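You operate a simulated robot arm through the tools that you are given. There is no shell and no other tool.

The job below is to be done with a simulated robot arm. You get a single attempt, and the scene is never put back.

TASK
Wind the grey spool full at the sewing machine, then switch off.
Fine: stand it in the black cup, push the white lever back, hold the blue button till the lever drops; leave the spool there. Where these are worked on the way, their far stop is far enough and under half their travel is too little: white lever.

Only the result counts: the job must be done as asked and must still hold three seconds after the hand-in. Knocking over, shifting, dropping, spilling or breaking anything else fails it.

THE ROBOT
A 7-joint arm with a two-finger parallel gripper, fixed in place. Base frame: the origin is at the foot of the arm, x ahead of it, y to its left, z up. Units: mm, degrees, N and s.
Its first joint turns from -149.0 to 149.0 degrees. Payload 3.43 kg.
The TCP is the grasp point between the finger pads, 30 mm short of the fingertips. In the tool frame z runs along the fingers and y along their closing line. The gripper opens to 94 mm. The fingers are 28 mm wide and 10 mm thick; the gripper's body (50 by 96 mm) begins 55 mm behind the TCP.
Orientation is that of the tool frame in the base frame, as a unit quaternion [w, x, y, z]. With the fingers straight down and closing along the base's y, the tool's x points along the base's -x, its y along +y and its z along -z.

THE INTERFACE
- The arm moves only by the tool step_arm. Its argument "plan" is a list that holds one entry, the list of rows, each a list of 7 numbers: the turn, a rotation vector about the base's x, y, z in degrees, then the shift along the base's x, y, z in mm, then the closure, from 0 (fully open) to 1 (shut). In form: [[[wx, wy, wz, tx, ty, tz, fingers], ...]]. A call has 1 to 20 rows; each row shifts and turns the commanded pose from where the row before left it. Each row takes 0.2 s and may step no farther than 50 mm and 8.6 degrees from the row before; otherwise, or with a gripper value out of range, the whole call is refused. A pose out of reach is approached as far as the arm can. The call stops where the force on the tool passes 90 N (or 10 N more than at its start, if that is more) or the arm is blocked; 0.2 s more then pass. The fingers move at their own pace (about 45 mm/s each) and stop on an object; they squeeze with about 30 N. The grip force told is the motor's: it shows also when the fingers shut on nothing. Time passes only in rows, and 0.2 s behind the last, so rows that do not move let the fingers close. It gives the time, the measured TCP pose, the force on the tool (base axes), the opening and the grip force at its end, in the units of the frame above (readings bear some noise), with the torque about the TCP (base axes, N m) and any sound that the robot's microphone picked up.
- Cameras (640 x 400 px; columns grow to the right, rows downward): "scene" is fixed at [49.3, -648, 1330.4]; the picture's right is [-0.58, -0.81, 0.00], its down [-0.59, 0.42, -0.69] and it looks along [0.56, -0.40, -0.72] (base axes); focal length 256 px, centre (320, 200). "wrist" rides on the gripper at [76, 14, -102] in the tool frame; the picture's right is [-0.18, 0.98, 0.00], its down [-0.75, -0.14, -0.64] and it looks along [-0.63, -0.12, 0.77] (tool axes); focal length 243 px, centre (320, 200).
- grab_frame(camera): a new picture of that camera. No time passes.
- measure_at(camera, pixels): there is no depth. For up to 12 entries [column, row, z] of the newest picture of that camera ("zoom" is the newest enlarged one), the place [x, y] in the base frame at which the ray of that pixel passes the height z, good to about 2 mm. No time passes.
- enlarge(camera, box): a new picture of the part [left, top, right, bottom] of that camera's present view, enlarged. No time passes.
- sign_off(): hands the job in; it is judged then, once.

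Unless the task says otherwise, let go and move clear before handing in.

The tools are called after "Emit:" as a command line: name --argument value ..., lists and objects as JSON in quotes. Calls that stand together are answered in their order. step_arm: Moves the arm, as the interface text tells. Its arguments: {"type":"object","properties":{"plan":{"type":"array","items":{"type":"array","items":{"type":"array","items":{"type":"number"}}}}},"required":["plan"]} The other tools are called the same way: grab_frame (camera) takes a picture; measure_at (camera, pixels) gives the place at which the rays of pixels pass given heights; enlarge (camera, box) takes an enlarged picture of a part of a camera's view; sign_off () hands the job in.

At the start:

```text
t: 0.0
eef_pos: [406.2, -576.0, 1090.5]
ee_rot: [0.0, -0.001, 1.0, -0.001]
force: [0.7, -0.3, -0.3]
torque: [0.01, -0.03, 0.01]
width: 94.1
finger_force: 0.0
```

scene: 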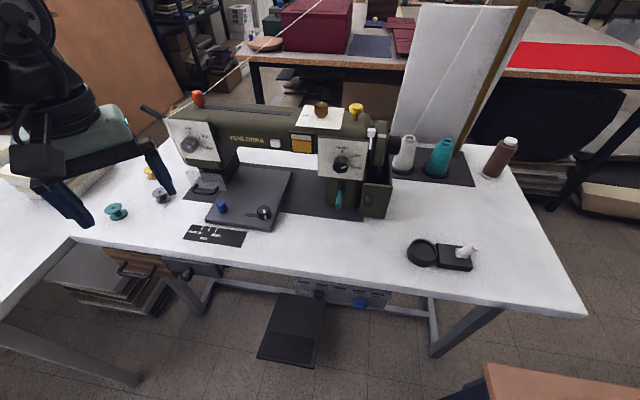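
wrist: 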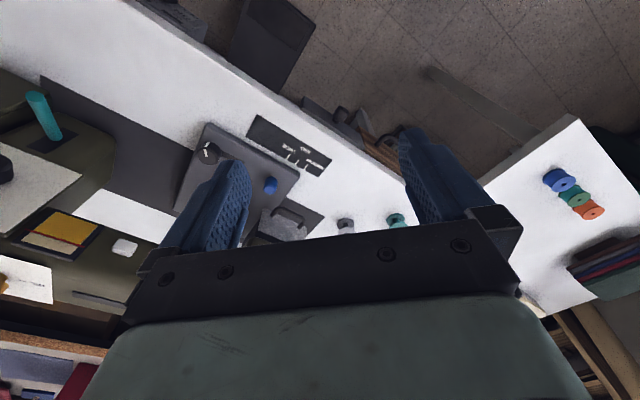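

The scene shows the sewing machine, a small round grey piece near (160,195) and a black round thing at (422,252) with a white piece at (467,250). I'll enlarge several parts to identify the cup, lever, button and spool.

Emit:
enlarge --camera "scene" --box '[380, 220, 500, 295]'

Emit:
enlarge --camera "scene" --box '[80, 150, 300, 260]'

Emit:
enlarge --camera "scene" --box '[140, 80, 420, 255]'

Emit:
enlarge --camera "scene" --box '[270, 270, 430, 370]'

```text
5.33 times, centred on (440, 258) of scene
```

zoom: 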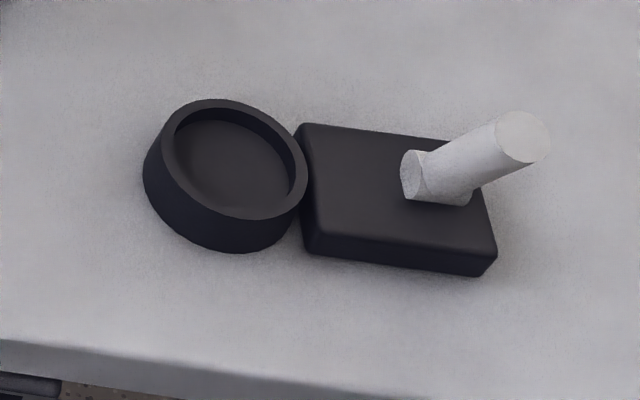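

```text
2.91 times, centred on (190, 205) of scene
```

zoom: 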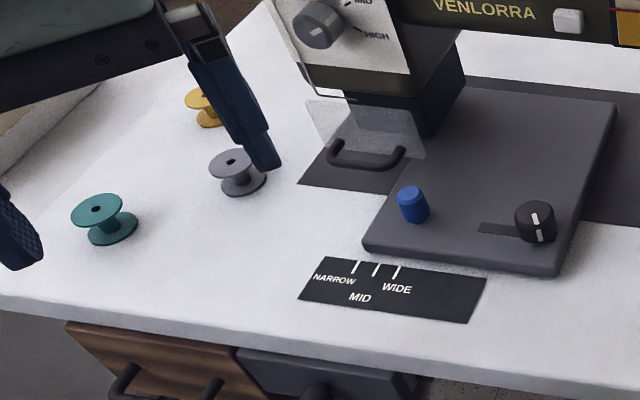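

```text
2.29 times, centred on (280, 168) of scene
```

zoom: 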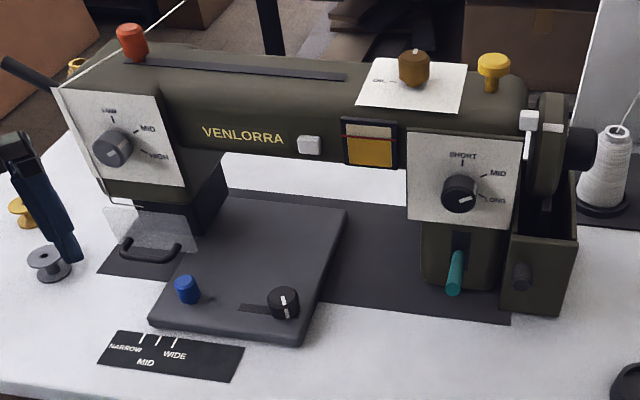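

```text
4.00 times, centred on (350, 320) of scene
```

zoom: 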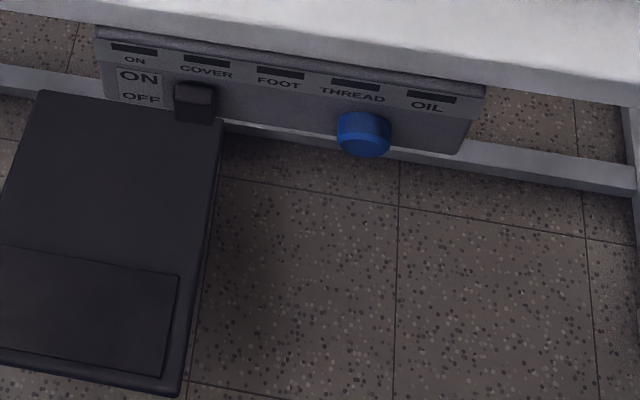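

The enlargements show: the black cup (422,252) with the white lever on its block (465,250), a panel under the table edge with ON/OFF rocker, lamps (ON, COVER, FOOT, THREAD, OIL) and a blue button (360,302), and the grey spool at (160,195). I'll triangulate the table height using both cameras.

Emit:
measure_at --camera "scene" --pixels '[[160, 195, 600], [160, 195, 700], [160, 195, 750], [160, 195, 800], [116, 211, 600], [116, 211, 700], [116, 211, 750], [116, 211, 800], [222, 207, 700], [222, 207, 750], [222, 207, 800], [422, 252, 750]]'

Emit:
measure_at --camera "wrist" --pixels '[[345, 226, 600], [345, 226, 700], [345, 226, 750], [345, 226, 800], [396, 220, 600], [396, 220, 700], [396, 220, 750], [396, 220, 800], [270, 186, 700], [270, 186, 750], [270, 186, 800]]'

Emit:
enlarge --camera "wrist" --box '[160, 90, 420, 250]'

Emit:
enlarge --camera "wrist" --box '[0, 50, 320, 250]'

```text
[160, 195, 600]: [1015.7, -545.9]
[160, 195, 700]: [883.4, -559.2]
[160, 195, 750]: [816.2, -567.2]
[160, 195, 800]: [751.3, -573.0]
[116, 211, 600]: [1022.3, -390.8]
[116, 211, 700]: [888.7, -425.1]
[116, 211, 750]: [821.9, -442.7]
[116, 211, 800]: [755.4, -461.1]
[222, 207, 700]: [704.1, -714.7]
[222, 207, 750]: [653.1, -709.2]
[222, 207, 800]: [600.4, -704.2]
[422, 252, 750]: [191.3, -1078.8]
```

```text
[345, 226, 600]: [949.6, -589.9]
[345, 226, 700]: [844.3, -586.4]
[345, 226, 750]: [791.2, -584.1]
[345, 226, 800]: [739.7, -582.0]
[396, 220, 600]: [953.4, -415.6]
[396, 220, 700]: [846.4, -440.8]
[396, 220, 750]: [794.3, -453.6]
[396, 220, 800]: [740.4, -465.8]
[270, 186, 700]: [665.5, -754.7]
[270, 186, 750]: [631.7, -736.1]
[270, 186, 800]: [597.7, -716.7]
```

```text
2.46 times, centred on (290, 170) of wrist
```

zoom: 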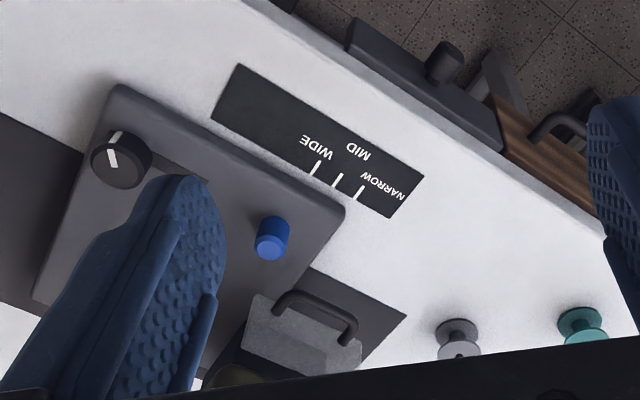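

```text
2.00 times, centred on (160, 150) of wrist
```

zoom: 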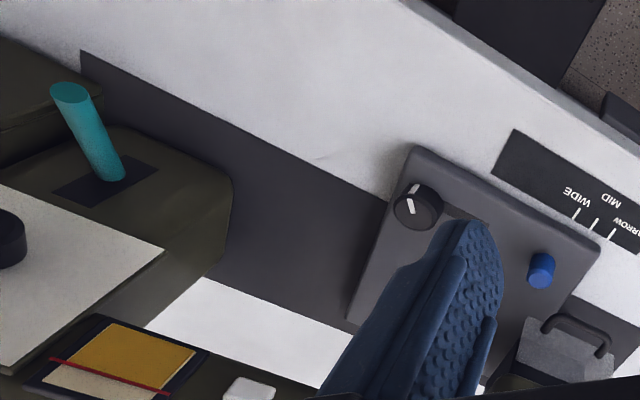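

The spool triangulates to about (690,-580) at z≈850, so the table top lies near z≈820–835. I'll measure the table edges, cup, block, lever and panel at those heights and look closer at the panel and scene.

Emit:
measure_at --camera "scene" --pixels '[[75, 236, 825], [585, 316, 825], [422, 252, 840], [455, 258, 840], [466, 250, 850], [475, 247, 880], [320, 296, 740], [361, 303, 740], [294, 277, 790], [390, 293, 790], [290, 330, 600], [160, 197, 840]]'

Emit:
enlarge --camera "scene" --box '[285, 270, 405, 315]'

Emit:
enlarge --camera "scene" --box '[330, 90, 420, 220]'

Emit:
enlarge --camera "scene" --box '[100, 230, 300, 360]'

```text
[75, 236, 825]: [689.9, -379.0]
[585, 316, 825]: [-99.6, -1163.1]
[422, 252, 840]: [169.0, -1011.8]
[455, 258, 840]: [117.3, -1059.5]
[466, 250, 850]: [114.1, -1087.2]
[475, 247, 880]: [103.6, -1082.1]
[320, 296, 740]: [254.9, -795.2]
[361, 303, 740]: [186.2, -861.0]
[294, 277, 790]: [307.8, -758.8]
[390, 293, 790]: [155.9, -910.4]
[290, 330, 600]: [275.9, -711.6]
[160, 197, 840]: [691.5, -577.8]
```

```text
5.33 times, centred on (345, 292) of scene
```

zoom: 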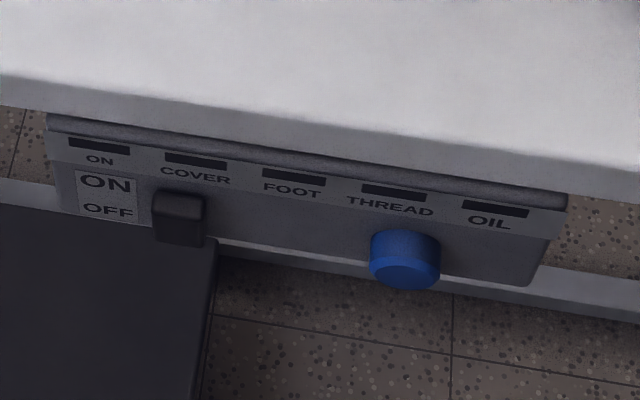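

```text
3.08 times, centred on (375, 155) of scene
```

zoom: 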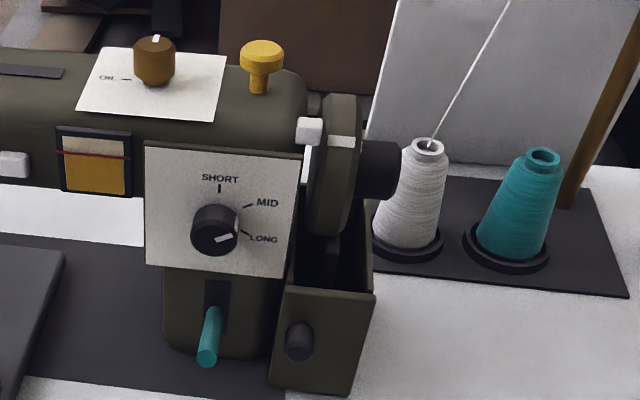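

```text
3.08 times, centred on (200, 295) of scene
```

zoom: 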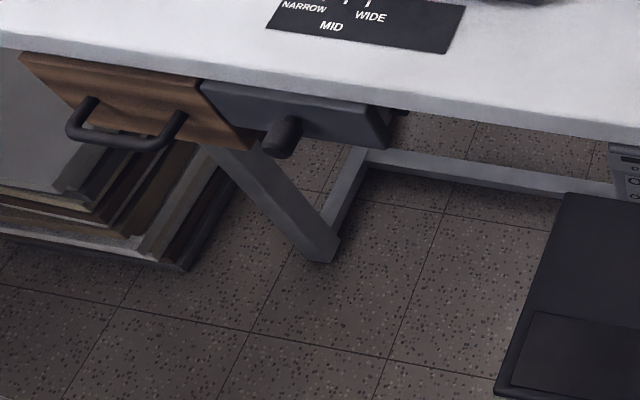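

The panel shows a dark ON lamp and the black switch down beside OFF (zoom 180,215), with the blue button at (361,303); the table edge runs at 45° about 754 mm from the base. I'll turn the gripper square to the table and bring the wrist camera in front of the panel and winder for a closer look.

Emit:
step_arm --plan '[[[0, 0, -4.5, -31.6, -12.2, -20, 0], [0, 0, -4.5, -31.6, -12.2, -20, 0], [0, 0, -4.5, -31.6, -12.2, -20, 0], [0, 0, -4.5, -31.6, -12.2, -20, 0], [0, 0, -4.5, -31.6, -12.2, -20, 0], [0, 0, -4.5, -31.6, -12.2, -20, 0], [0, 0, -4.5, -31.6, -12.2, -20, 0], [0, 0, -4.5, -31.6, -12.2, -20, 0], [0, 0, -4.5, -31.6, -12.2, -20, 0], [0, 0, -4.5, -31.6, -12.2, -20, 0]]]'

Emit:
grab_frame --camera "wrist"

Emit:
grab_frame --camera "scene"

```text
t: 2.2
eef_pos: [87.2, -698.5, 888.9]
ee_rot: [0.0, 0.383, 0.924, 0.0]
force: [-0.1, 0.1, 0.3]
torque: [0.0, -0.02, 0.0]
width: 94.3
finger_force: 0.0
```

```text
taken
```

wrist: 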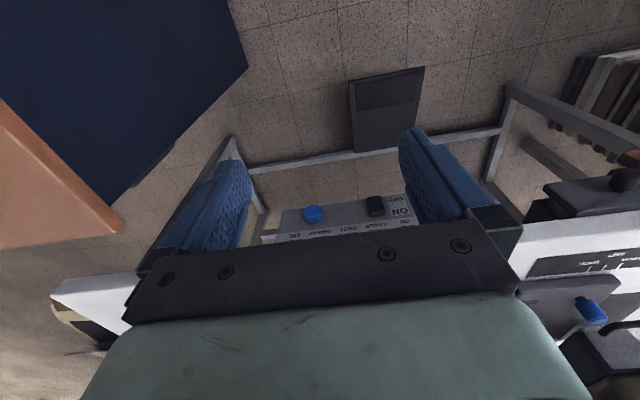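

```text
taken
```

scene: 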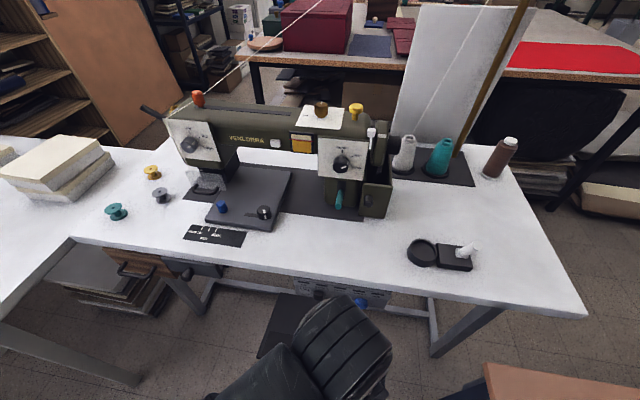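

The wrist view is upside down here: panel seen between the fingers, blue button (313,213), switch (376,205). I'll enlarge it and triangulate with the scene view, and look at the winder again.

Emit:
enlarge --camera "wrist" --box '[260, 175, 430, 245]'

Emit:
measure_at --camera "wrist" --pixels '[[313, 213, 700], [313, 213, 725], [313, 213, 750], [313, 213, 775], [376, 205, 700], [376, 205, 725], [376, 205, 750], [376, 205, 775]]'

Emit:
measure_at --camera "scene" --pixels '[[360, 304, 700], [360, 304, 725], [360, 304, 750], [360, 304, 775], [319, 296, 700], [319, 296, 725], [319, 296, 750], [319, 296, 775]]'

```text
3.76 times, centred on (345, 210) of wrist
```

zoom: 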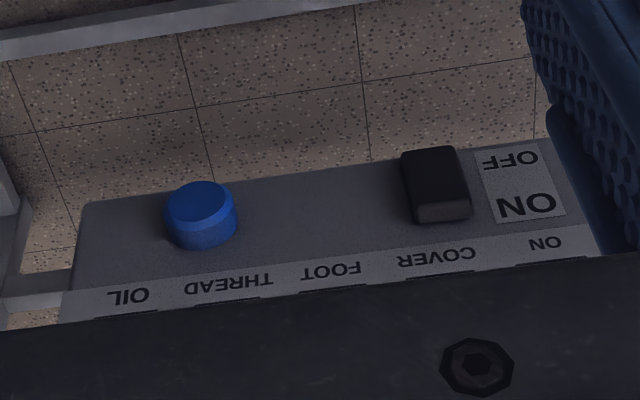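

```text
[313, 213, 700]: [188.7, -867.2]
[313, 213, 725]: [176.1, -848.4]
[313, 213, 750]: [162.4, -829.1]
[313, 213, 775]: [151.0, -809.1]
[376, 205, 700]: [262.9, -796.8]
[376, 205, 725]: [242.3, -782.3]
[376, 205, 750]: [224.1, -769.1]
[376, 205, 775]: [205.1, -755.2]
```

```text
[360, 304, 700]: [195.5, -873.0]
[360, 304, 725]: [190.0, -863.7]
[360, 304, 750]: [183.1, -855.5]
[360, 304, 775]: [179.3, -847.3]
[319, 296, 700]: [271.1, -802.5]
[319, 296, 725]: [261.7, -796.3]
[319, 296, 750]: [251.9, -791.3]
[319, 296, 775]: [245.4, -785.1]
```

Triangulated: button face about (199,-880,681) and switch about (277,-807,682), under the table edge. I'll tilt the tool 40° toward the panel and lower it to get a frontal view of the panel.

Emit:
step_arm --plan '[[[-5.657, -5.657, 0, 12, -12, -34, 0], [-5.657, -5.657, 0, 12, -12, -34, 0], [-5.657, -5.657, 0, 12, -12, -34, 0], [-5.657, -5.657, 0, 12, -12, -34, 0], [-5.657, -5.657, 0, 12, -12, -34, 0]]]'

Emit:
grab_frame --camera "wrist"

```text
t: 3.4
eef_pos: [150.9, -758.1, 720.7]
ee_rot: [0.317, 0.36, 0.867, -0.133]
force: [-0.1, 0.7, -0.1]
torque: [0.02, 0.05, 0.0]
width: 93.9
finger_force: 0.0
```

```text
taken
```

wrist: 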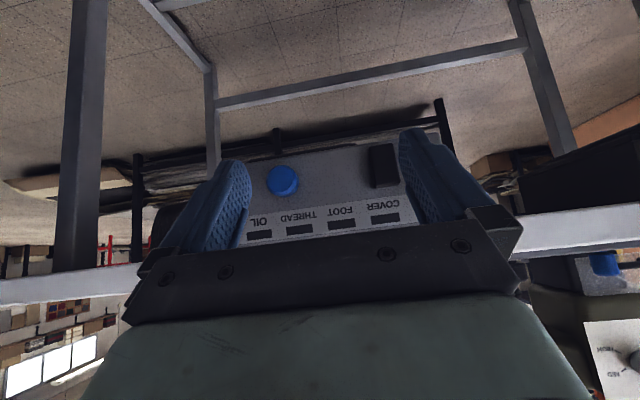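

Emit:
enlarge --camera "wrist" --box '[240, 130, 420, 243]'

Emit:
measure_at --camera "wrist" --pixels '[[282, 180, 670], [282, 180, 680], [282, 180, 690], [384, 166, 670], [384, 166, 680], [384, 166, 690], [384, 166, 700]]'

```text
3.54 times, centred on (330, 186) of wrist
```

zoom: 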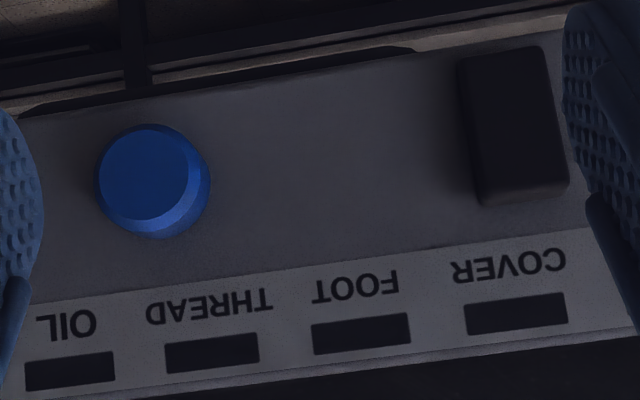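

```text
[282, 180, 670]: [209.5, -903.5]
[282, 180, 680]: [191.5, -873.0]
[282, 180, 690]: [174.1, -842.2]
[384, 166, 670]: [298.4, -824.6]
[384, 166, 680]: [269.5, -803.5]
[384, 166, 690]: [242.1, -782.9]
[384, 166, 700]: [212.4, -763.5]
```

The frontal view shows the rocker (zoom 515,125) about z 653–697, with ON at its upper half, and the button at about u=483, z≈676; all lamps are dark, so power is off. I'll close the fingers and move to just in front of the rocker's upper half.

Emit:
step_arm --plan '[[[0, 0, 0, 14.8, -2.2, -3.1, 1], [0, 0, 0, 14.8, -2.2, -3.1, 1], [0, 0, 0, 14.8, -2.2, -3.1, 1], [0, 0, 0, 14.8, -2.2, -3.1, 1], [0, 0, 0, 14.8, -2.2, -3.1, 1], [0, 0, 0, 14.8, -2.2, -3.1, 1]]]'

Emit:
grab_frame --camera "wrist"

Emit:
enlarge --camera "scene" --box '[280, 265, 410, 335]'

```text
t: 4.8
eef_pos: [238.2, -770.8, 701.2]
ee_rot: [0.315, 0.359, 0.869, -0.131]
force: [0.2, -0.1, 0.0]
torque: [-0.02, 0.0, 0.0]
width: 0.1
finger_force: 26.0
```

```text
taken
```

wrist: 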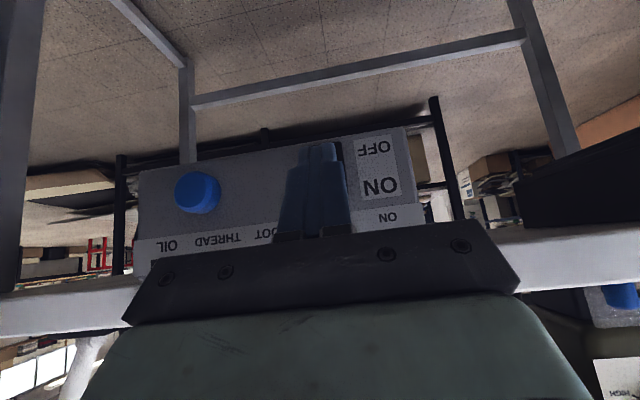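

```text
4.92 times, centred on (345, 300) of scene
```

zoom: 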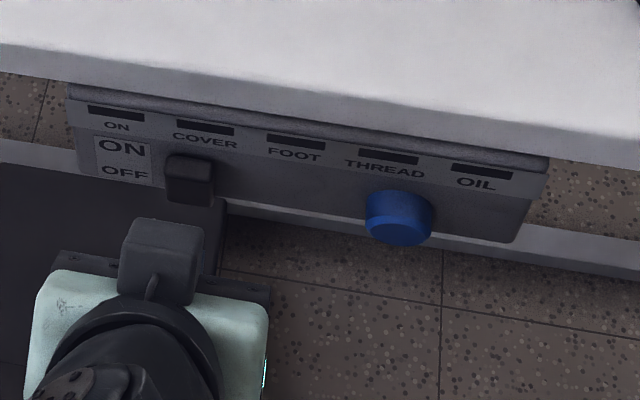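

The fingers are shut and sit in front of the rocker's upper half (wrist 325,190). I'll advance along the panel normal in small steps until I feel contact.

Emit:
step_arm --plan '[[[0, 0, 0, 2.12, -2.12, 0, 1], [0, 0, 0, 2.12, -2.12, 0, 1], [0, 0, 0, 2.12, -2.12, 0, 1], [0, 0, 0, 2.12, -2.12, 0, 1], [0, 0, 0, 2.12, -2.12, 0, 1], [0, 0, 0, 2.12, -2.12, 0, 1]]]'

Emit:
grab_frame --camera "wrist"

Emit:
enlarge --camera "scene" --box '[280, 265, 410, 335]'

```text
t: 6.2
eef_pos: [249.7, -785.0, 702.7]
ee_rot: [0.317, 0.36, 0.868, -0.131]
force: [0.0, -0.5, -0.9]
torque: [0.0, -0.02, 0.02]
width: 0.1
finger_force: 30.5
```

```text
taken
```

wrist: 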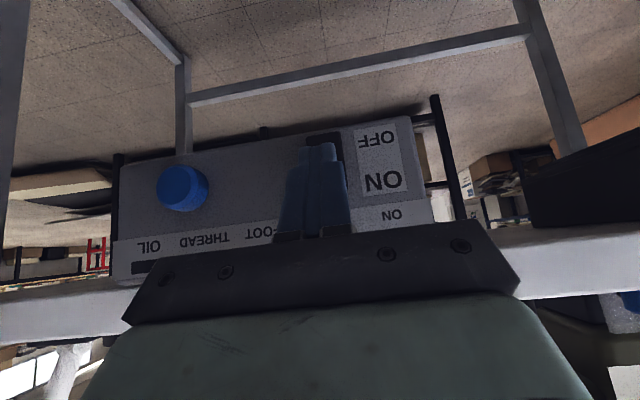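

```text
4.92 times, centred on (345, 300) of scene
```

zoom: 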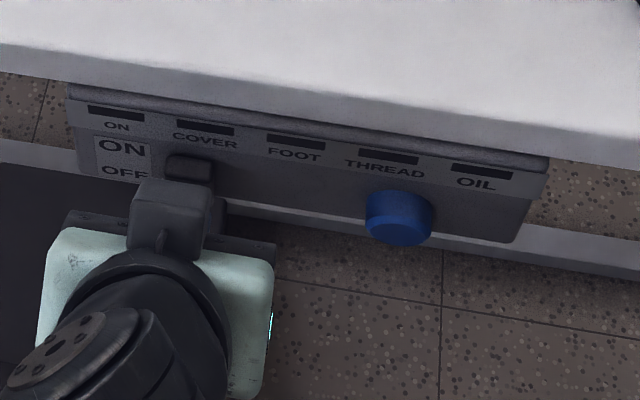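

No contact yet (force ~1 N); the fingertips are a few mm short of the rocker. I'll continue in small steps.

Emit:
step_arm --plan '[[[0, 0, 0, 2.12, -2.12, 0, 1], [0, 0, 0, 1.41, -1.41, 0, 1], [0, 0, 0, 1.41, -1.41, 0, 1]]]'

```text
t: 7.0
eef_pos: [253.5, -785.9, 702.1]
ee_rot: [0.316, 0.359, 0.868, -0.131]
force: [-24.2, 18.6, 11.8]
torque: [0.21, -0.12, -0.2]
width: 0.0
finger_force: 30.4
```

Contact at about 30 N along the panel normal. Let me check the pictures for whether it's the fingertips on the rocker and whether the ON lamp changed.

Emit:
grab_frame --camera "wrist"

Emit:
enlarge --camera "scene" --box '[280, 265, 410, 335]'

```text
taken
```

wrist: 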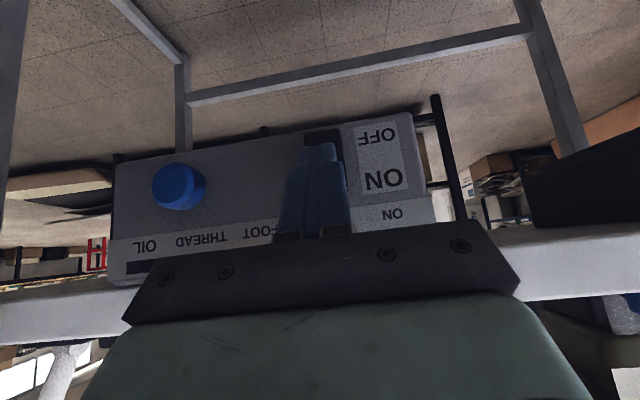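

```text
4.92 times, centred on (345, 300) of scene
```

zoom: 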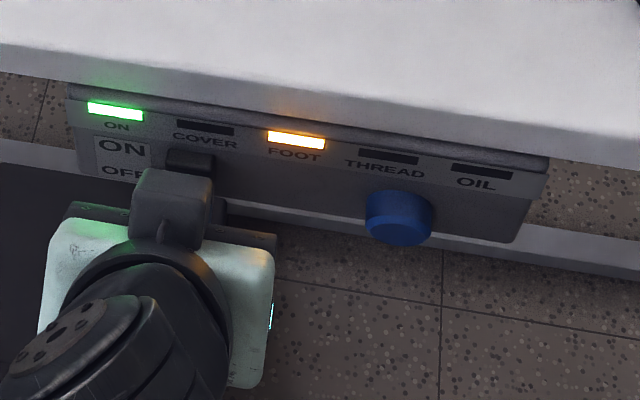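

The ON lamp is green now and a FOOT lamp is amber, so there may be a presser-foot matter to deal with. I'll back straight off the rocker and check that it stays on, then look at the machine head.

Emit:
step_arm --plan '[[[0, 0, 0, -7.07, 7.07, 0, 1], [0, 0, 0, -14.1, 14.1, 0, 1], [0, 0, 0, -28.3, 28.3, 0, 1], [0, 0, 0, -28.3, 28.3, 0, 1]]]'

Emit:
enlarge --camera "scene" --box '[280, 265, 410, 335]'

Emit:
enlarge --camera "scene" --box '[130, 80, 290, 180]'

Emit:
enlarge --camera "scene" --box '[170, 150, 270, 225]'

Emit:
grab_frame --camera "wrist"

```text
t: 8.0
eef_pos: [178.2, -710.6, 702.4]
ee_rot: [0.317, 0.36, 0.868, -0.131]
force: [0.2, -0.2, -0.1]
torque: [-0.01, 0.01, 0.01]
width: 0.0
finger_force: 30.4
```

```text
4.92 times, centred on (345, 300) of scene
```

zoom: 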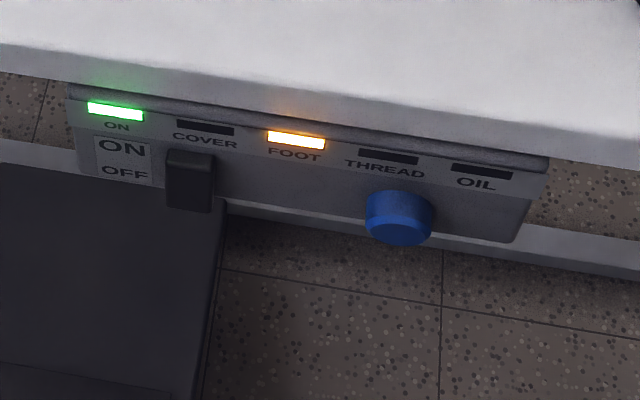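

```text
4.00 times, centred on (210, 130) of scene
```

zoom: 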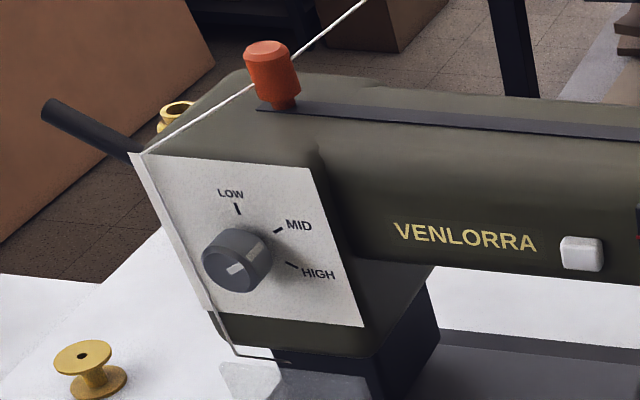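

```text
5.33 times, centred on (220, 188) of scene
```

zoom: 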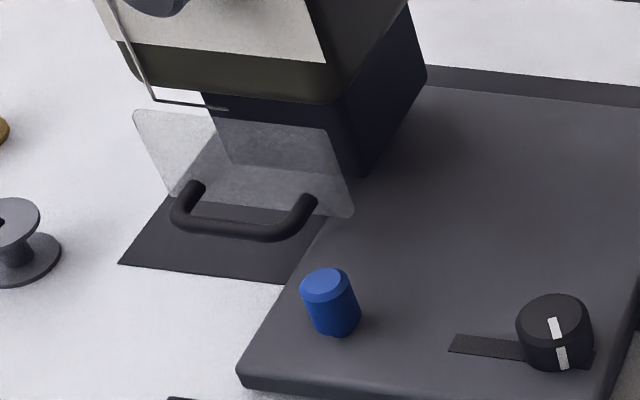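

```text
taken
```

wrist: 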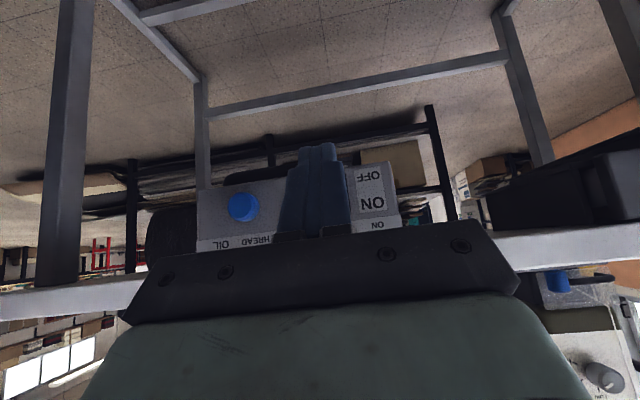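

Power holds: ON green, FOOT amber (zoom 297,141). The black lever left of the head (scene 150,112) looks like the presser-foot lifter; I'll first survey the winder from close above.

Emit:
step_arm --plan '[[[0, 0, 0, 0, 0, 45, 0], [4.714, 4.714, 0, 0, 0, 45, 0], [4.714, 4.714, 0, 0, 0, 45, 0], [4.714, 4.714, 0, 0, 0, 45, 0], [0, 0, 0, 0, 0, 45, 0], [0, 0, 0, -10, -25, 25, 0], [0, 0, 0, -17.5, -38.6, 0, 0], [0, 0, 0, -17.5, -38.6, 0, 0], [0, 0, 0, -17.5, -38.6, 0, 0], [0, 0, 0, -17.5, -38.6, 0, 0], [0, 0, 0, -17.5, -38.6, 0, 0], [0, 0, 0, -17.5, -38.6, 0, 0]]]'

Emit:
grab_frame --camera "wrist"

Emit:
grab_frame --camera "scene"

```text
t: 10.6
eef_pos: [61.3, -969.2, 949.8]
ee_rot: [0.161, 0.377, 0.91, -0.066]
force: [-0.1, 0.3, 0.0]
torque: [-0.01, 0.02, 0.01]
width: 94.2
finger_force: 0.0
```

```text
taken
```

wrist: 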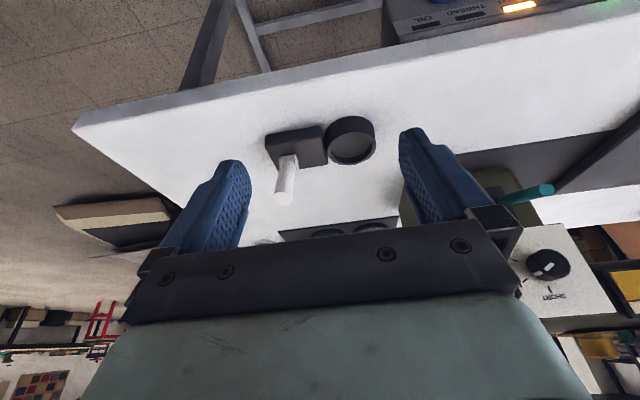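

```text
taken
```

scene: 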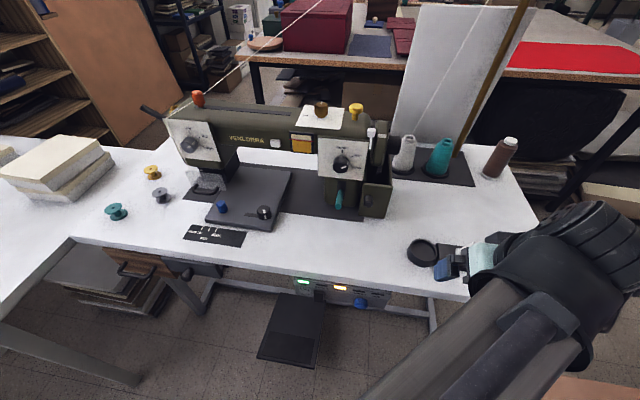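

The wrist view shows the cup (350,140), block (296,146) and white lever (285,180) well. I'll enlarge and take measurements to compare with the scene rays.

Emit:
enlarge --camera "wrist" --box '[250, 100, 400, 220]'

Emit:
measure_at --camera "wrist" --pixels '[[350, 140, 820], [350, 140, 840], [350, 140, 860], [284, 200, 840], [284, 200, 860], [284, 200, 880], [284, 200, 900], [288, 160, 840], [288, 160, 860], [74, 127, 825], [74, 127, 815], [74, 127, 835]]'

Emit:
measure_at --camera "scene" --pixels '[[423, 250, 820], [423, 250, 840], [423, 250, 860], [476, 246, 840], [476, 246, 860], [476, 246, 880], [476, 246, 900], [460, 256, 840], [460, 256, 860], [586, 316, 825], [586, 316, 815], [586, 316, 835]]'

```text
3.33 times, centred on (325, 160) of wrist
```

zoom: 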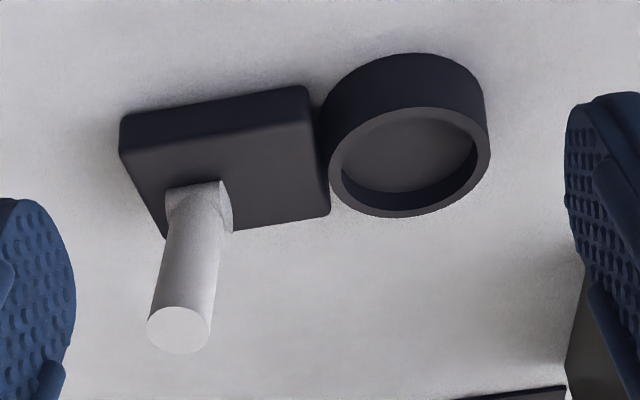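

```text
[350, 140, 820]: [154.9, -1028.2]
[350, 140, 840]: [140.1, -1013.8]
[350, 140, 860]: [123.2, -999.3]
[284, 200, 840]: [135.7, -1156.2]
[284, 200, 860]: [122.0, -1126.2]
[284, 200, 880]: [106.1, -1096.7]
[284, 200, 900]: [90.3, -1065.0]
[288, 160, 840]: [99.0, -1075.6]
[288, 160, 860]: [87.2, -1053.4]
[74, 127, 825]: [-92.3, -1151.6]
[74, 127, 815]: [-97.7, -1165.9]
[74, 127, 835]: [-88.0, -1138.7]
```

```text
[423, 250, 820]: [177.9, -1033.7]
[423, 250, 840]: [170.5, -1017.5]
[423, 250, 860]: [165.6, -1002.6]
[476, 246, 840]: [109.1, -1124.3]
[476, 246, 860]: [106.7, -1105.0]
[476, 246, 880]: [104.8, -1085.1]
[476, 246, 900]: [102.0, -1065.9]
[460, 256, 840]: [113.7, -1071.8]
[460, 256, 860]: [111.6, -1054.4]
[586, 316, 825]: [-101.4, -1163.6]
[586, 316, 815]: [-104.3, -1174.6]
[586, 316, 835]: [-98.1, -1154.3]
```

Zoom is centred on (325,160) at 3.33×, so the cup rim centre is wrist (352,148.6) / scene (424,250.5), and the lever tip wrist (282.5,199) / scene (478,246). I'll measure these pairs plus cup extents.

Emit:
measure_at --camera "wrist" --pixels '[[352, 148.6, 800], [352, 148.6, 820], [352, 148.6, 840], [282.4, 199, 820], [282.4, 199, 840], [282.4, 199, 860], [282.4, 199, 880], [289, 160, 800], [289, 160, 820], [326, 148, 820], [377, 146, 820], [264, 136, 820]]'

Emit:
measure_at --camera "scene" --pixels '[[424, 250.5, 800], [424, 250.5, 820], [424, 250.5, 840], [478, 246.2, 820], [478, 246.2, 840], [478, 246.2, 860], [478, 246.2, 880], [461.6, 254.2, 800], [461.6, 254.2, 820], [411, 245, 820], [437.5, 256, 820], [424, 258, 820]]'

```text
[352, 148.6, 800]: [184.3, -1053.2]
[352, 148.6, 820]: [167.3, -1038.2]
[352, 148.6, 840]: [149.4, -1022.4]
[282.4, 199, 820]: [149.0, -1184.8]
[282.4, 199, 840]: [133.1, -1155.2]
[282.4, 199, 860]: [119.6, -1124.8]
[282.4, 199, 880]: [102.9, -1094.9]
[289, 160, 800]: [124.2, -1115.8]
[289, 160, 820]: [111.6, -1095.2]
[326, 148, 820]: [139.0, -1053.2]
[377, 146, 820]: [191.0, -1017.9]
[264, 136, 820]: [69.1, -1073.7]
```

```text
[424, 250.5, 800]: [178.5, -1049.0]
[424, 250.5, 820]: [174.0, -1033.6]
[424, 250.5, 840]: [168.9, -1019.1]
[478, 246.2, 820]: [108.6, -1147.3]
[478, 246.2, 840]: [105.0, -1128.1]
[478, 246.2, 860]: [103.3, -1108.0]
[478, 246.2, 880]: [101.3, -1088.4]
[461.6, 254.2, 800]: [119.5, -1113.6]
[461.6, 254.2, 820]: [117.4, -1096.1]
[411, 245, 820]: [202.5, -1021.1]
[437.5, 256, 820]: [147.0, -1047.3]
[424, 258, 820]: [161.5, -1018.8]
```

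The cup rim comes out at about (176,-1043,809), r≈1058, beyond straight-down reach, and the white lever leans toward the robot from (118,-1105,809) to its tip (101,-1088,882), so "back" is away from the robot. I'll test in the air whether a 30° outward tilt can reach over the cup.

Emit:
step_arm --plan '[[[0, 0, -5.9, 18.8, -10.2, -4, 0.4], [0, 0, -5.9, 18.8, -10.2, -4, 0.4], [0, 0, -5.9, 18.8, -10.2, -4, 0.4], [0, 0, -5.9, 18.8, -10.2, -4, 0.4], [0, 0, -5.9, 18.8, -10.2, -4, 0.4], [0, 0, -5.9, 18.8, -10.2, -4, 0.4], [-4.93, -0.84, 0, 0, 0, -8, 0.4], [-4.93, -0.84, 0, 0, 0, -8, 0.4]]]'

Emit:
grab_frame --camera "wrist"

Emit:
enlarge --camera "scene" --box '[360, 180, 520, 290]'

```text
t: 12.4
eef_pos: [175.0, -1027.9, 912.8]
ee_rot: [0.198, 0.622, 0.738, -0.167]
force: [0.1, -0.9, 0.0]
torque: [-0.01, 0.01, -0.01]
width: 56.4
finger_force: 0.0
```

```text
taken
```

wrist: 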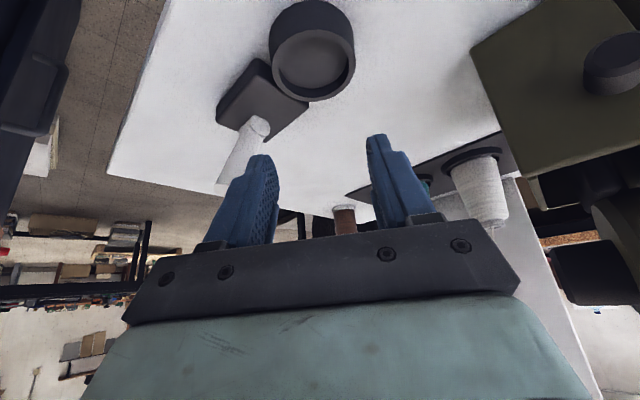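

```text
3.64 times, centred on (440, 235) of scene
```

zoom: 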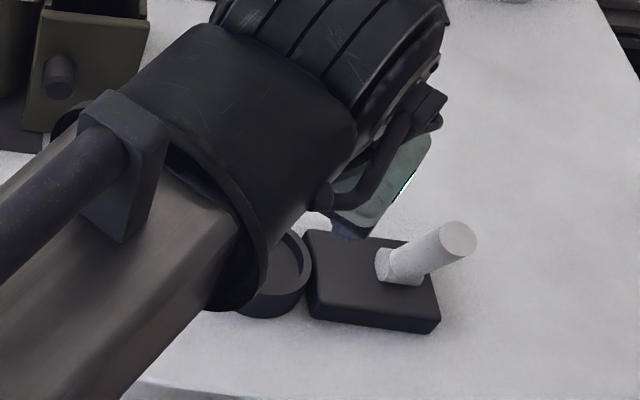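

The pose is reached with a 30° tilt. I'll enlarge the wrist view to refine the cup position and then test lower reach.

Emit:
enlarge --camera "wrist" --box '[200, 0, 390, 120]'

Emit:
measure_at --camera "wrist" --pixels '[[312, 65, 809], [312, 65, 800], [312, 65, 815], [272, 64, 809], [354, 63, 809], [312, 30, 809], [312, 100, 809]]'

Emit:
step_arm --plan '[[[0, 0, 0, 0, 0, -15, 0.4], [0, 0, 0, 0, 0, -15, 0.4], [0, 0, 0, 0, 0, -15, 0.4]]]'

```text
3.33 times, centred on (295, 60) of wrist
```

zoom: 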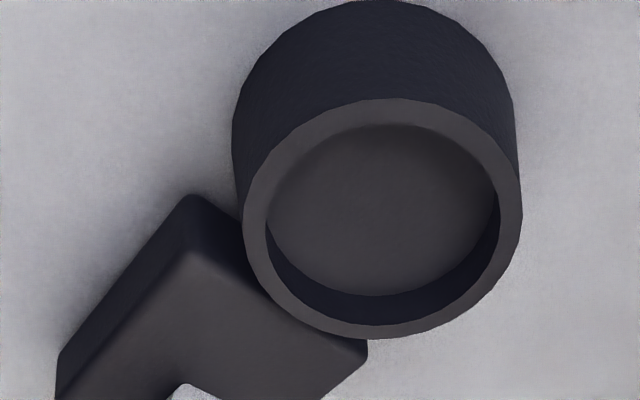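

```text
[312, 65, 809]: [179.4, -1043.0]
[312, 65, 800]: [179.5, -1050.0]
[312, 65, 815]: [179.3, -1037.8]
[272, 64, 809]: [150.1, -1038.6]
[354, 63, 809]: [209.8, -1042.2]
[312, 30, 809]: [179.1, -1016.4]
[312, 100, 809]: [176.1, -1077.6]
```

```text
t: 13.2
eef_pos: [174.1, -1029.7, 866.8]
ee_rot: [0.198, 0.623, 0.738, -0.168]
force: [0.6, 0.7, 0.0]
torque: [0.02, -0.01, 0.02]
width: 56.4
finger_force: 0.1
```

The arm reached (174,-1030,867) at 30° tilt without trouble, so placing in the cup is feasible with the tool tilted 30°. Now I'll rise, retract, and swing round in front of the machine to view the grey spool with the same tilt.

Emit:
step_arm --plan '[[[0, 0, 0, 0, 0, 47, 0.4], [0, 0, 0, 0, 0, 46, 0.4], [0, 0, 0, -7.1, 42.2, 0, 0.4], [0, 0, 0, -7.1, 42.2, 0, 0], [0, 0, 0, -7.1, 42.2, 0, 0], [0, 0, 0, -7.1, 42.2, 0, 0], [0, 0, 0, -7.1, 42.2, 0, 0], [0, 0, 0, -7.1, 42.2, 0, 0], [0, 0, 0, -7.1, 42.2, 0, 0], [0, 0, 3.9, 42.4, 25.5, 0, 0], [0, 0, 3.9, 42.4, 25.5, 0, 0], [0, 0, 3.9, 42.4, 25.5, 0, 0], [0, 0, 3.9, 42.4, 25.5, 0, 0], [0, 0, 3.9, 42.4, 25.5, 0, 0], [0, 0, 3.9, 42.4, 25.5, 0, 0], [0, 0, 3.9, 42.4, 25.5, 0, 0], [0, 0, 3.9, 42.4, 25.5, 0, 0], [0, 0, 3.9, 42.4, 25.5, 0, 0], [0, 0, 3.9, 42.4, 25.5, 0, 0], [0, 0, 3.9, 42.4, 25.5, 0, 0]]]'

Emit:
grab_frame --camera "wrist"

Emit:
grab_frame --camera "scene"

```text
t: 17.4
eef_pos: [593.1, -451.7, 958.3]
ee_rot: [0.246, 0.311, 0.914, -0.085]
force: [0.7, 0.7, 0.8]
torque: [0.0, -0.06, -0.01]
width: 94.0
finger_force: 0.1
```

```text
taken
```

wrist: 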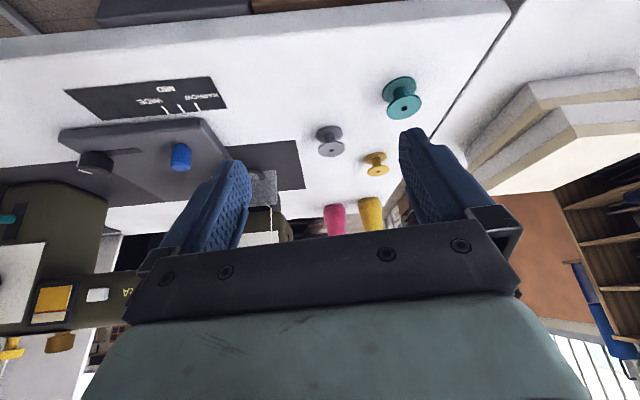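

```text
taken
```

scene: 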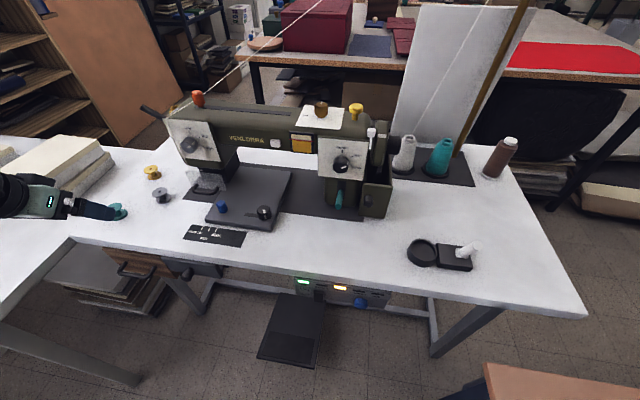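

The grey spool is at wrist (330,140), with the teal one (402,97) and gold one (376,163) some distance away. I'll enlarge and measure it in both views.

Emit:
enlarge --camera "wrist" --box '[290, 110, 370, 170]'

Emit:
enlarge --camera "scene" --box '[135, 175, 185, 215]'

```text
6.67 times, centred on (330, 140) of wrist
```

zoom: 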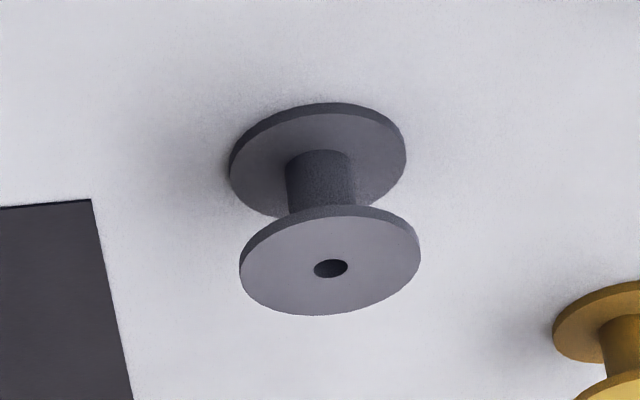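

```text
10.00 times, centred on (160, 195) of scene
```

zoom: 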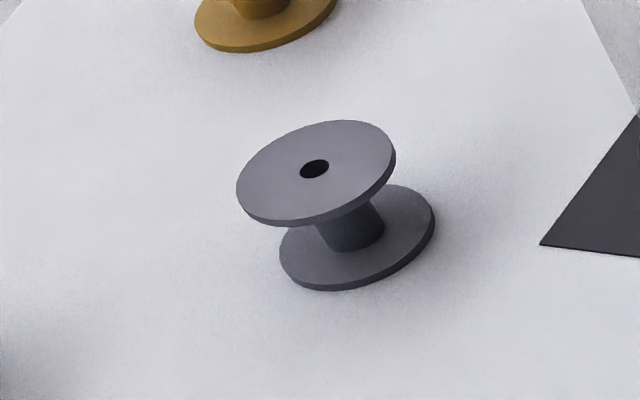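

Emit:
measure_at --camera "wrist" --pixels '[[331.65, 150.2, 790], [331.65, 150.2, 810], [331.65, 150.2, 830], [331.65, 150.2, 850], [329.7, 134, 770], [329.7, 134, 790], [329.7, 134, 810], [318, 149, 820], [345, 147, 820], [317.9, 150, 820]]'

Emit:
measure_at --camera "scene" --pixels '[[159.5, 191.8, 790], [159.5, 191.8, 810], [159.5, 191.8, 830], [159.5, 191.8, 850], [163.7, 198.8, 770], [163.7, 198.8, 790], [163.7, 198.8, 810], [151.7, 194, 820], [167.5, 190, 820]]'

```text
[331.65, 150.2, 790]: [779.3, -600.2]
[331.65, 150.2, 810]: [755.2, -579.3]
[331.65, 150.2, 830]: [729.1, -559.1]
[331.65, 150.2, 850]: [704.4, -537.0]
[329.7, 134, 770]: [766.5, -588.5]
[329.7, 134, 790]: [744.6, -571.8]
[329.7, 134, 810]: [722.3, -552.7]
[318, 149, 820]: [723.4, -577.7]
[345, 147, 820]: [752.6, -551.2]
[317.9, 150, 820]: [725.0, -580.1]
```

```text
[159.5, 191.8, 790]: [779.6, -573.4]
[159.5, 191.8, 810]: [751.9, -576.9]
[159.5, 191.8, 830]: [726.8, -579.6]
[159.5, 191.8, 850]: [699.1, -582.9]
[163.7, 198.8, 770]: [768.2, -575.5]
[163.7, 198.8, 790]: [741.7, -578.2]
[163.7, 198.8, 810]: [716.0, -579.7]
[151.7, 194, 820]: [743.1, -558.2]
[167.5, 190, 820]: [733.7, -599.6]
```

Both views agree: spool centre about (751,-577), top flange at z≈812, table ≈780, flange ≈40 mm across; the cup floor seems shallow (~z 798). I'll set the opening to ~64 mm and move to a hover above the spool with the 30° tilt.

Emit:
step_arm --plan '[[[0, 0, 0, 30, -23.9, -15.7, 0.32], [0, 0, 0, 30, -23.9, -15.7, 0.32], [0, 0, 0, 30, -23.9, -15.7, 0.32], [0, 0, 0, 30, -23.9, -15.7, 0.32], [0, 0, 0, 30, -23.9, -15.7, 0.32], [0, 0, 0, 0, 0, 0, 0.32]]]'

Emit:
grab_frame --camera "wrist"

Emit:
enlarge --camera "scene" --box '[80, 130, 240, 240]'

```text
t: 18.8
eef_pos: [743.5, -572.1, 880.5]
ee_rot: [0.246, 0.31, 0.915, -0.082]
force: [-0.1, -0.9, -0.1]
torque: [0.01, 0.0, 0.02]
width: 63.8
finger_force: 0.0
```

```text
taken
```

wrist: 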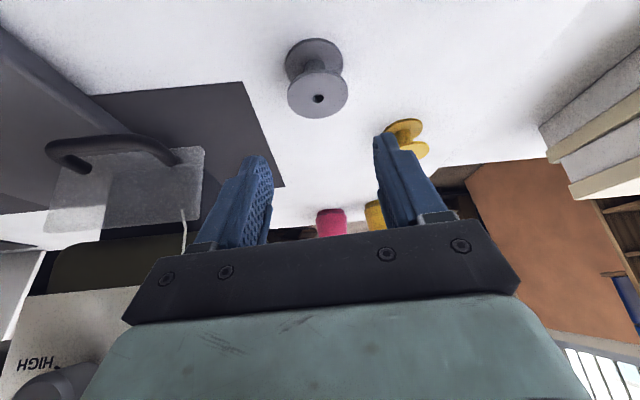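

```text
3.64 times, centred on (160, 185) of scene
```

zoom: 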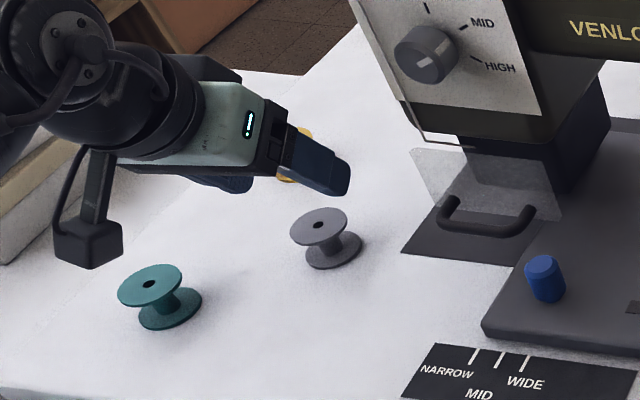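

Emit:
enlarge --camera "wrist" --box '[270, 20, 370, 130]'

Emit:
measure_at --camera "wrist" --pixels '[[318.5, 98, 812], [318.5, 98, 808], [318.5, 98, 816], [288, 96, 812], [348, 93, 812], [405, 122, 812]]'

```text
3.64 times, centred on (320, 75) of wrist
```

zoom: 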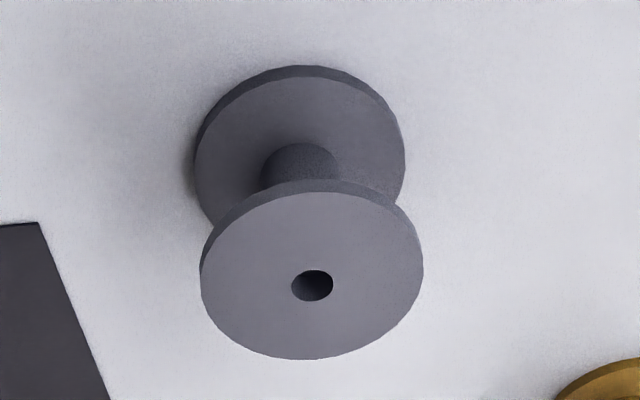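

```text
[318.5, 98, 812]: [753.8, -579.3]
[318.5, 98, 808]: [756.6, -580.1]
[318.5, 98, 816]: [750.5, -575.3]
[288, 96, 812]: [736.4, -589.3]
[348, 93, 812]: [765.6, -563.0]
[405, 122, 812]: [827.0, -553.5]
```

The hole is at wrist (318,98), giving centre ≈(752,-578), within a couple of mm of plan. I'll descend to z≈828 around the spool's top flange.

Emit:
step_arm --plan '[[[0, 0, 0, 0.6, -0.1, -15, 0.32], [0, 0, 0, 0, 0, -15, 0.32], [0, 0, 0, 0, 0, -12, 0.32], [0, 0, 0, 0, 0, -10, 0.32]]]'

Emit:
grab_frame --camera "wrist"

Emit:
enlarge --camera "scene" --box '[120, 160, 200, 220]'

```text
t: 19.8
eef_pos: [742.6, -572.2, 826.8]
ee_rot: [0.245, 0.311, 0.915, -0.084]
force: [-0.6, -0.4, -0.1]
torque: [-0.01, -0.04, 0.0]
width: 63.7
finger_force: 0.1
```

```text
taken
```

wrist: 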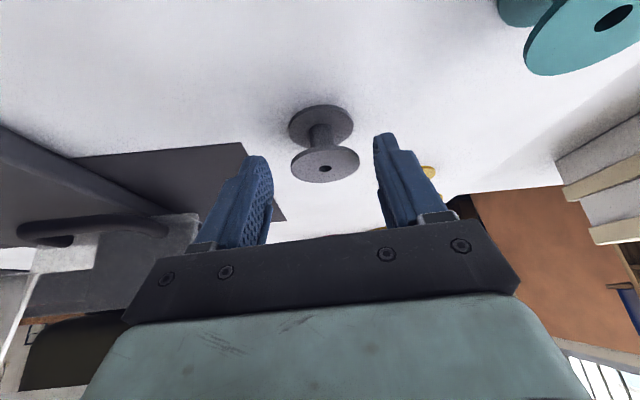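

```text
6.67 times, centred on (160, 190) of scene
```

zoom: 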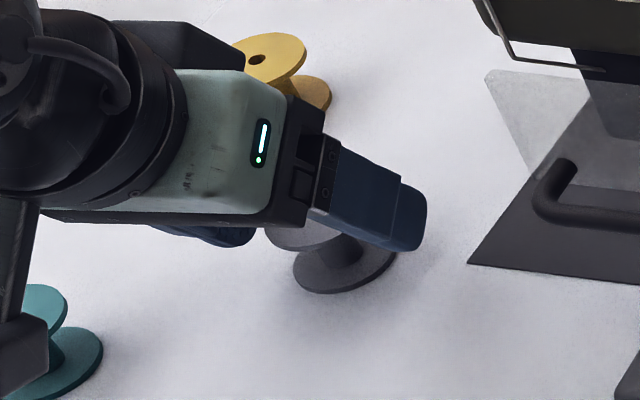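

The flange sits between the fingertips (hole at wrist 325,168; gaps about equal). I'll close on it.

Emit:
step_arm --plan '[[[0, 0, 0, 0, 0, 0, 0.5], [0, 0, 0, 0, 0, 0, 0.7], [0, 0, 0, 0, 0, 0, 1], [0, 0, 0, 0, 0, 0, 1]]]'

Emit:
grab_frame --camera "wrist"

Emit:
enlarge --camera "scene" --box '[120, 160, 200, 220]'

```text
t: 20.8
eef_pos: [742.4, -571.8, 828.0]
ee_rot: [0.246, 0.31, 0.914, -0.084]
force: [0.4, -0.8, 0.2]
torque: [0.0, -0.08, -0.03]
width: 40.4
finger_force: 29.9
```

```text
taken
```

wrist: 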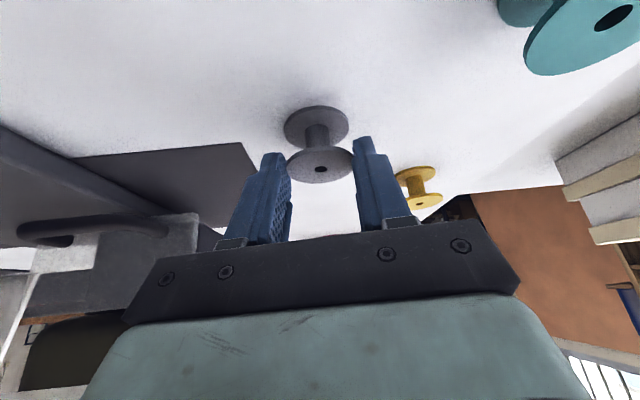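

```text
6.67 times, centred on (160, 190) of scene
```

zoom: 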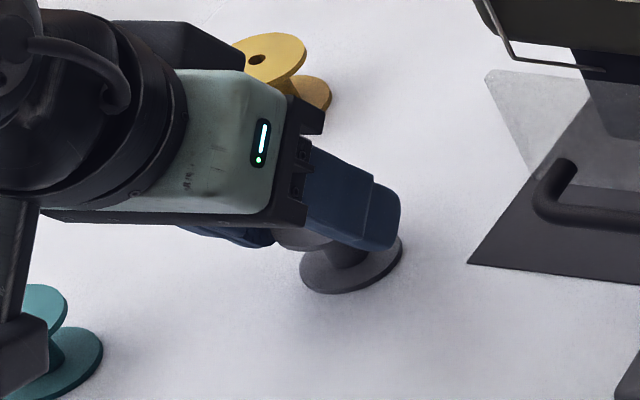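

Gripped at 40.4 mm with 30 N. I'll lift slowly and check that the spool comes upright.

Emit:
step_arm --plan '[[[0, 0, 0, 0, 0, 5, 1], [0, 0, 0, 0, 0, 15, 1], [0, 0, 0, 0, 0, 25, 1], [0, 0, 0, 0, 0, 35, 1]]]'

Emit:
grab_frame --camera "wrist"

Emit:
enlarge --camera "scene" --box '[120, 130, 200, 220]'

```text
t: 21.8
eef_pos: [741.9, -570.3, 910.6]
ee_rot: [0.245, 0.311, 0.914, -0.084]
force: [-0.1, -0.4, 0.0]
torque: [0.02, 0.0, 0.0]
width: 40.2
finger_force: 30.2
```

```text
taken
```

wrist: 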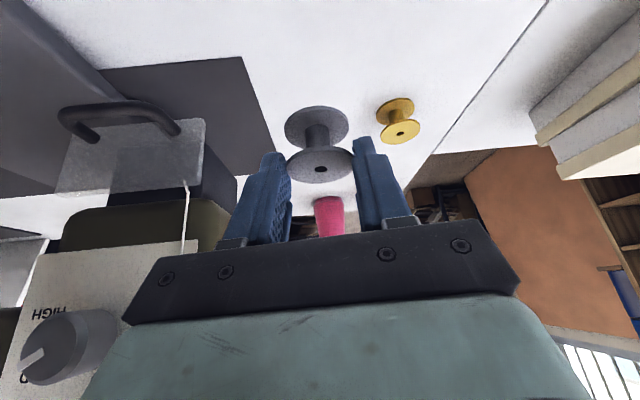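

```text
4.44 times, centred on (160, 175) of scene
```

zoom: 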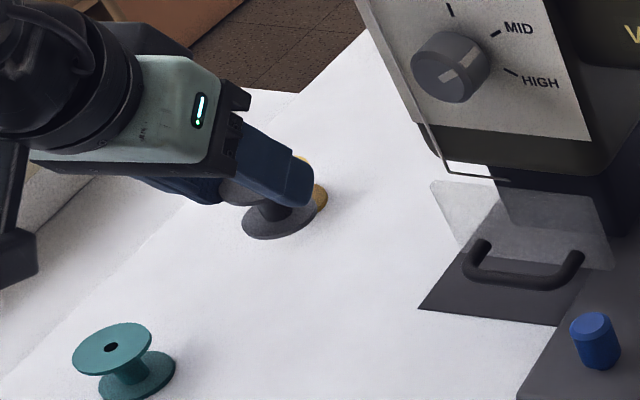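

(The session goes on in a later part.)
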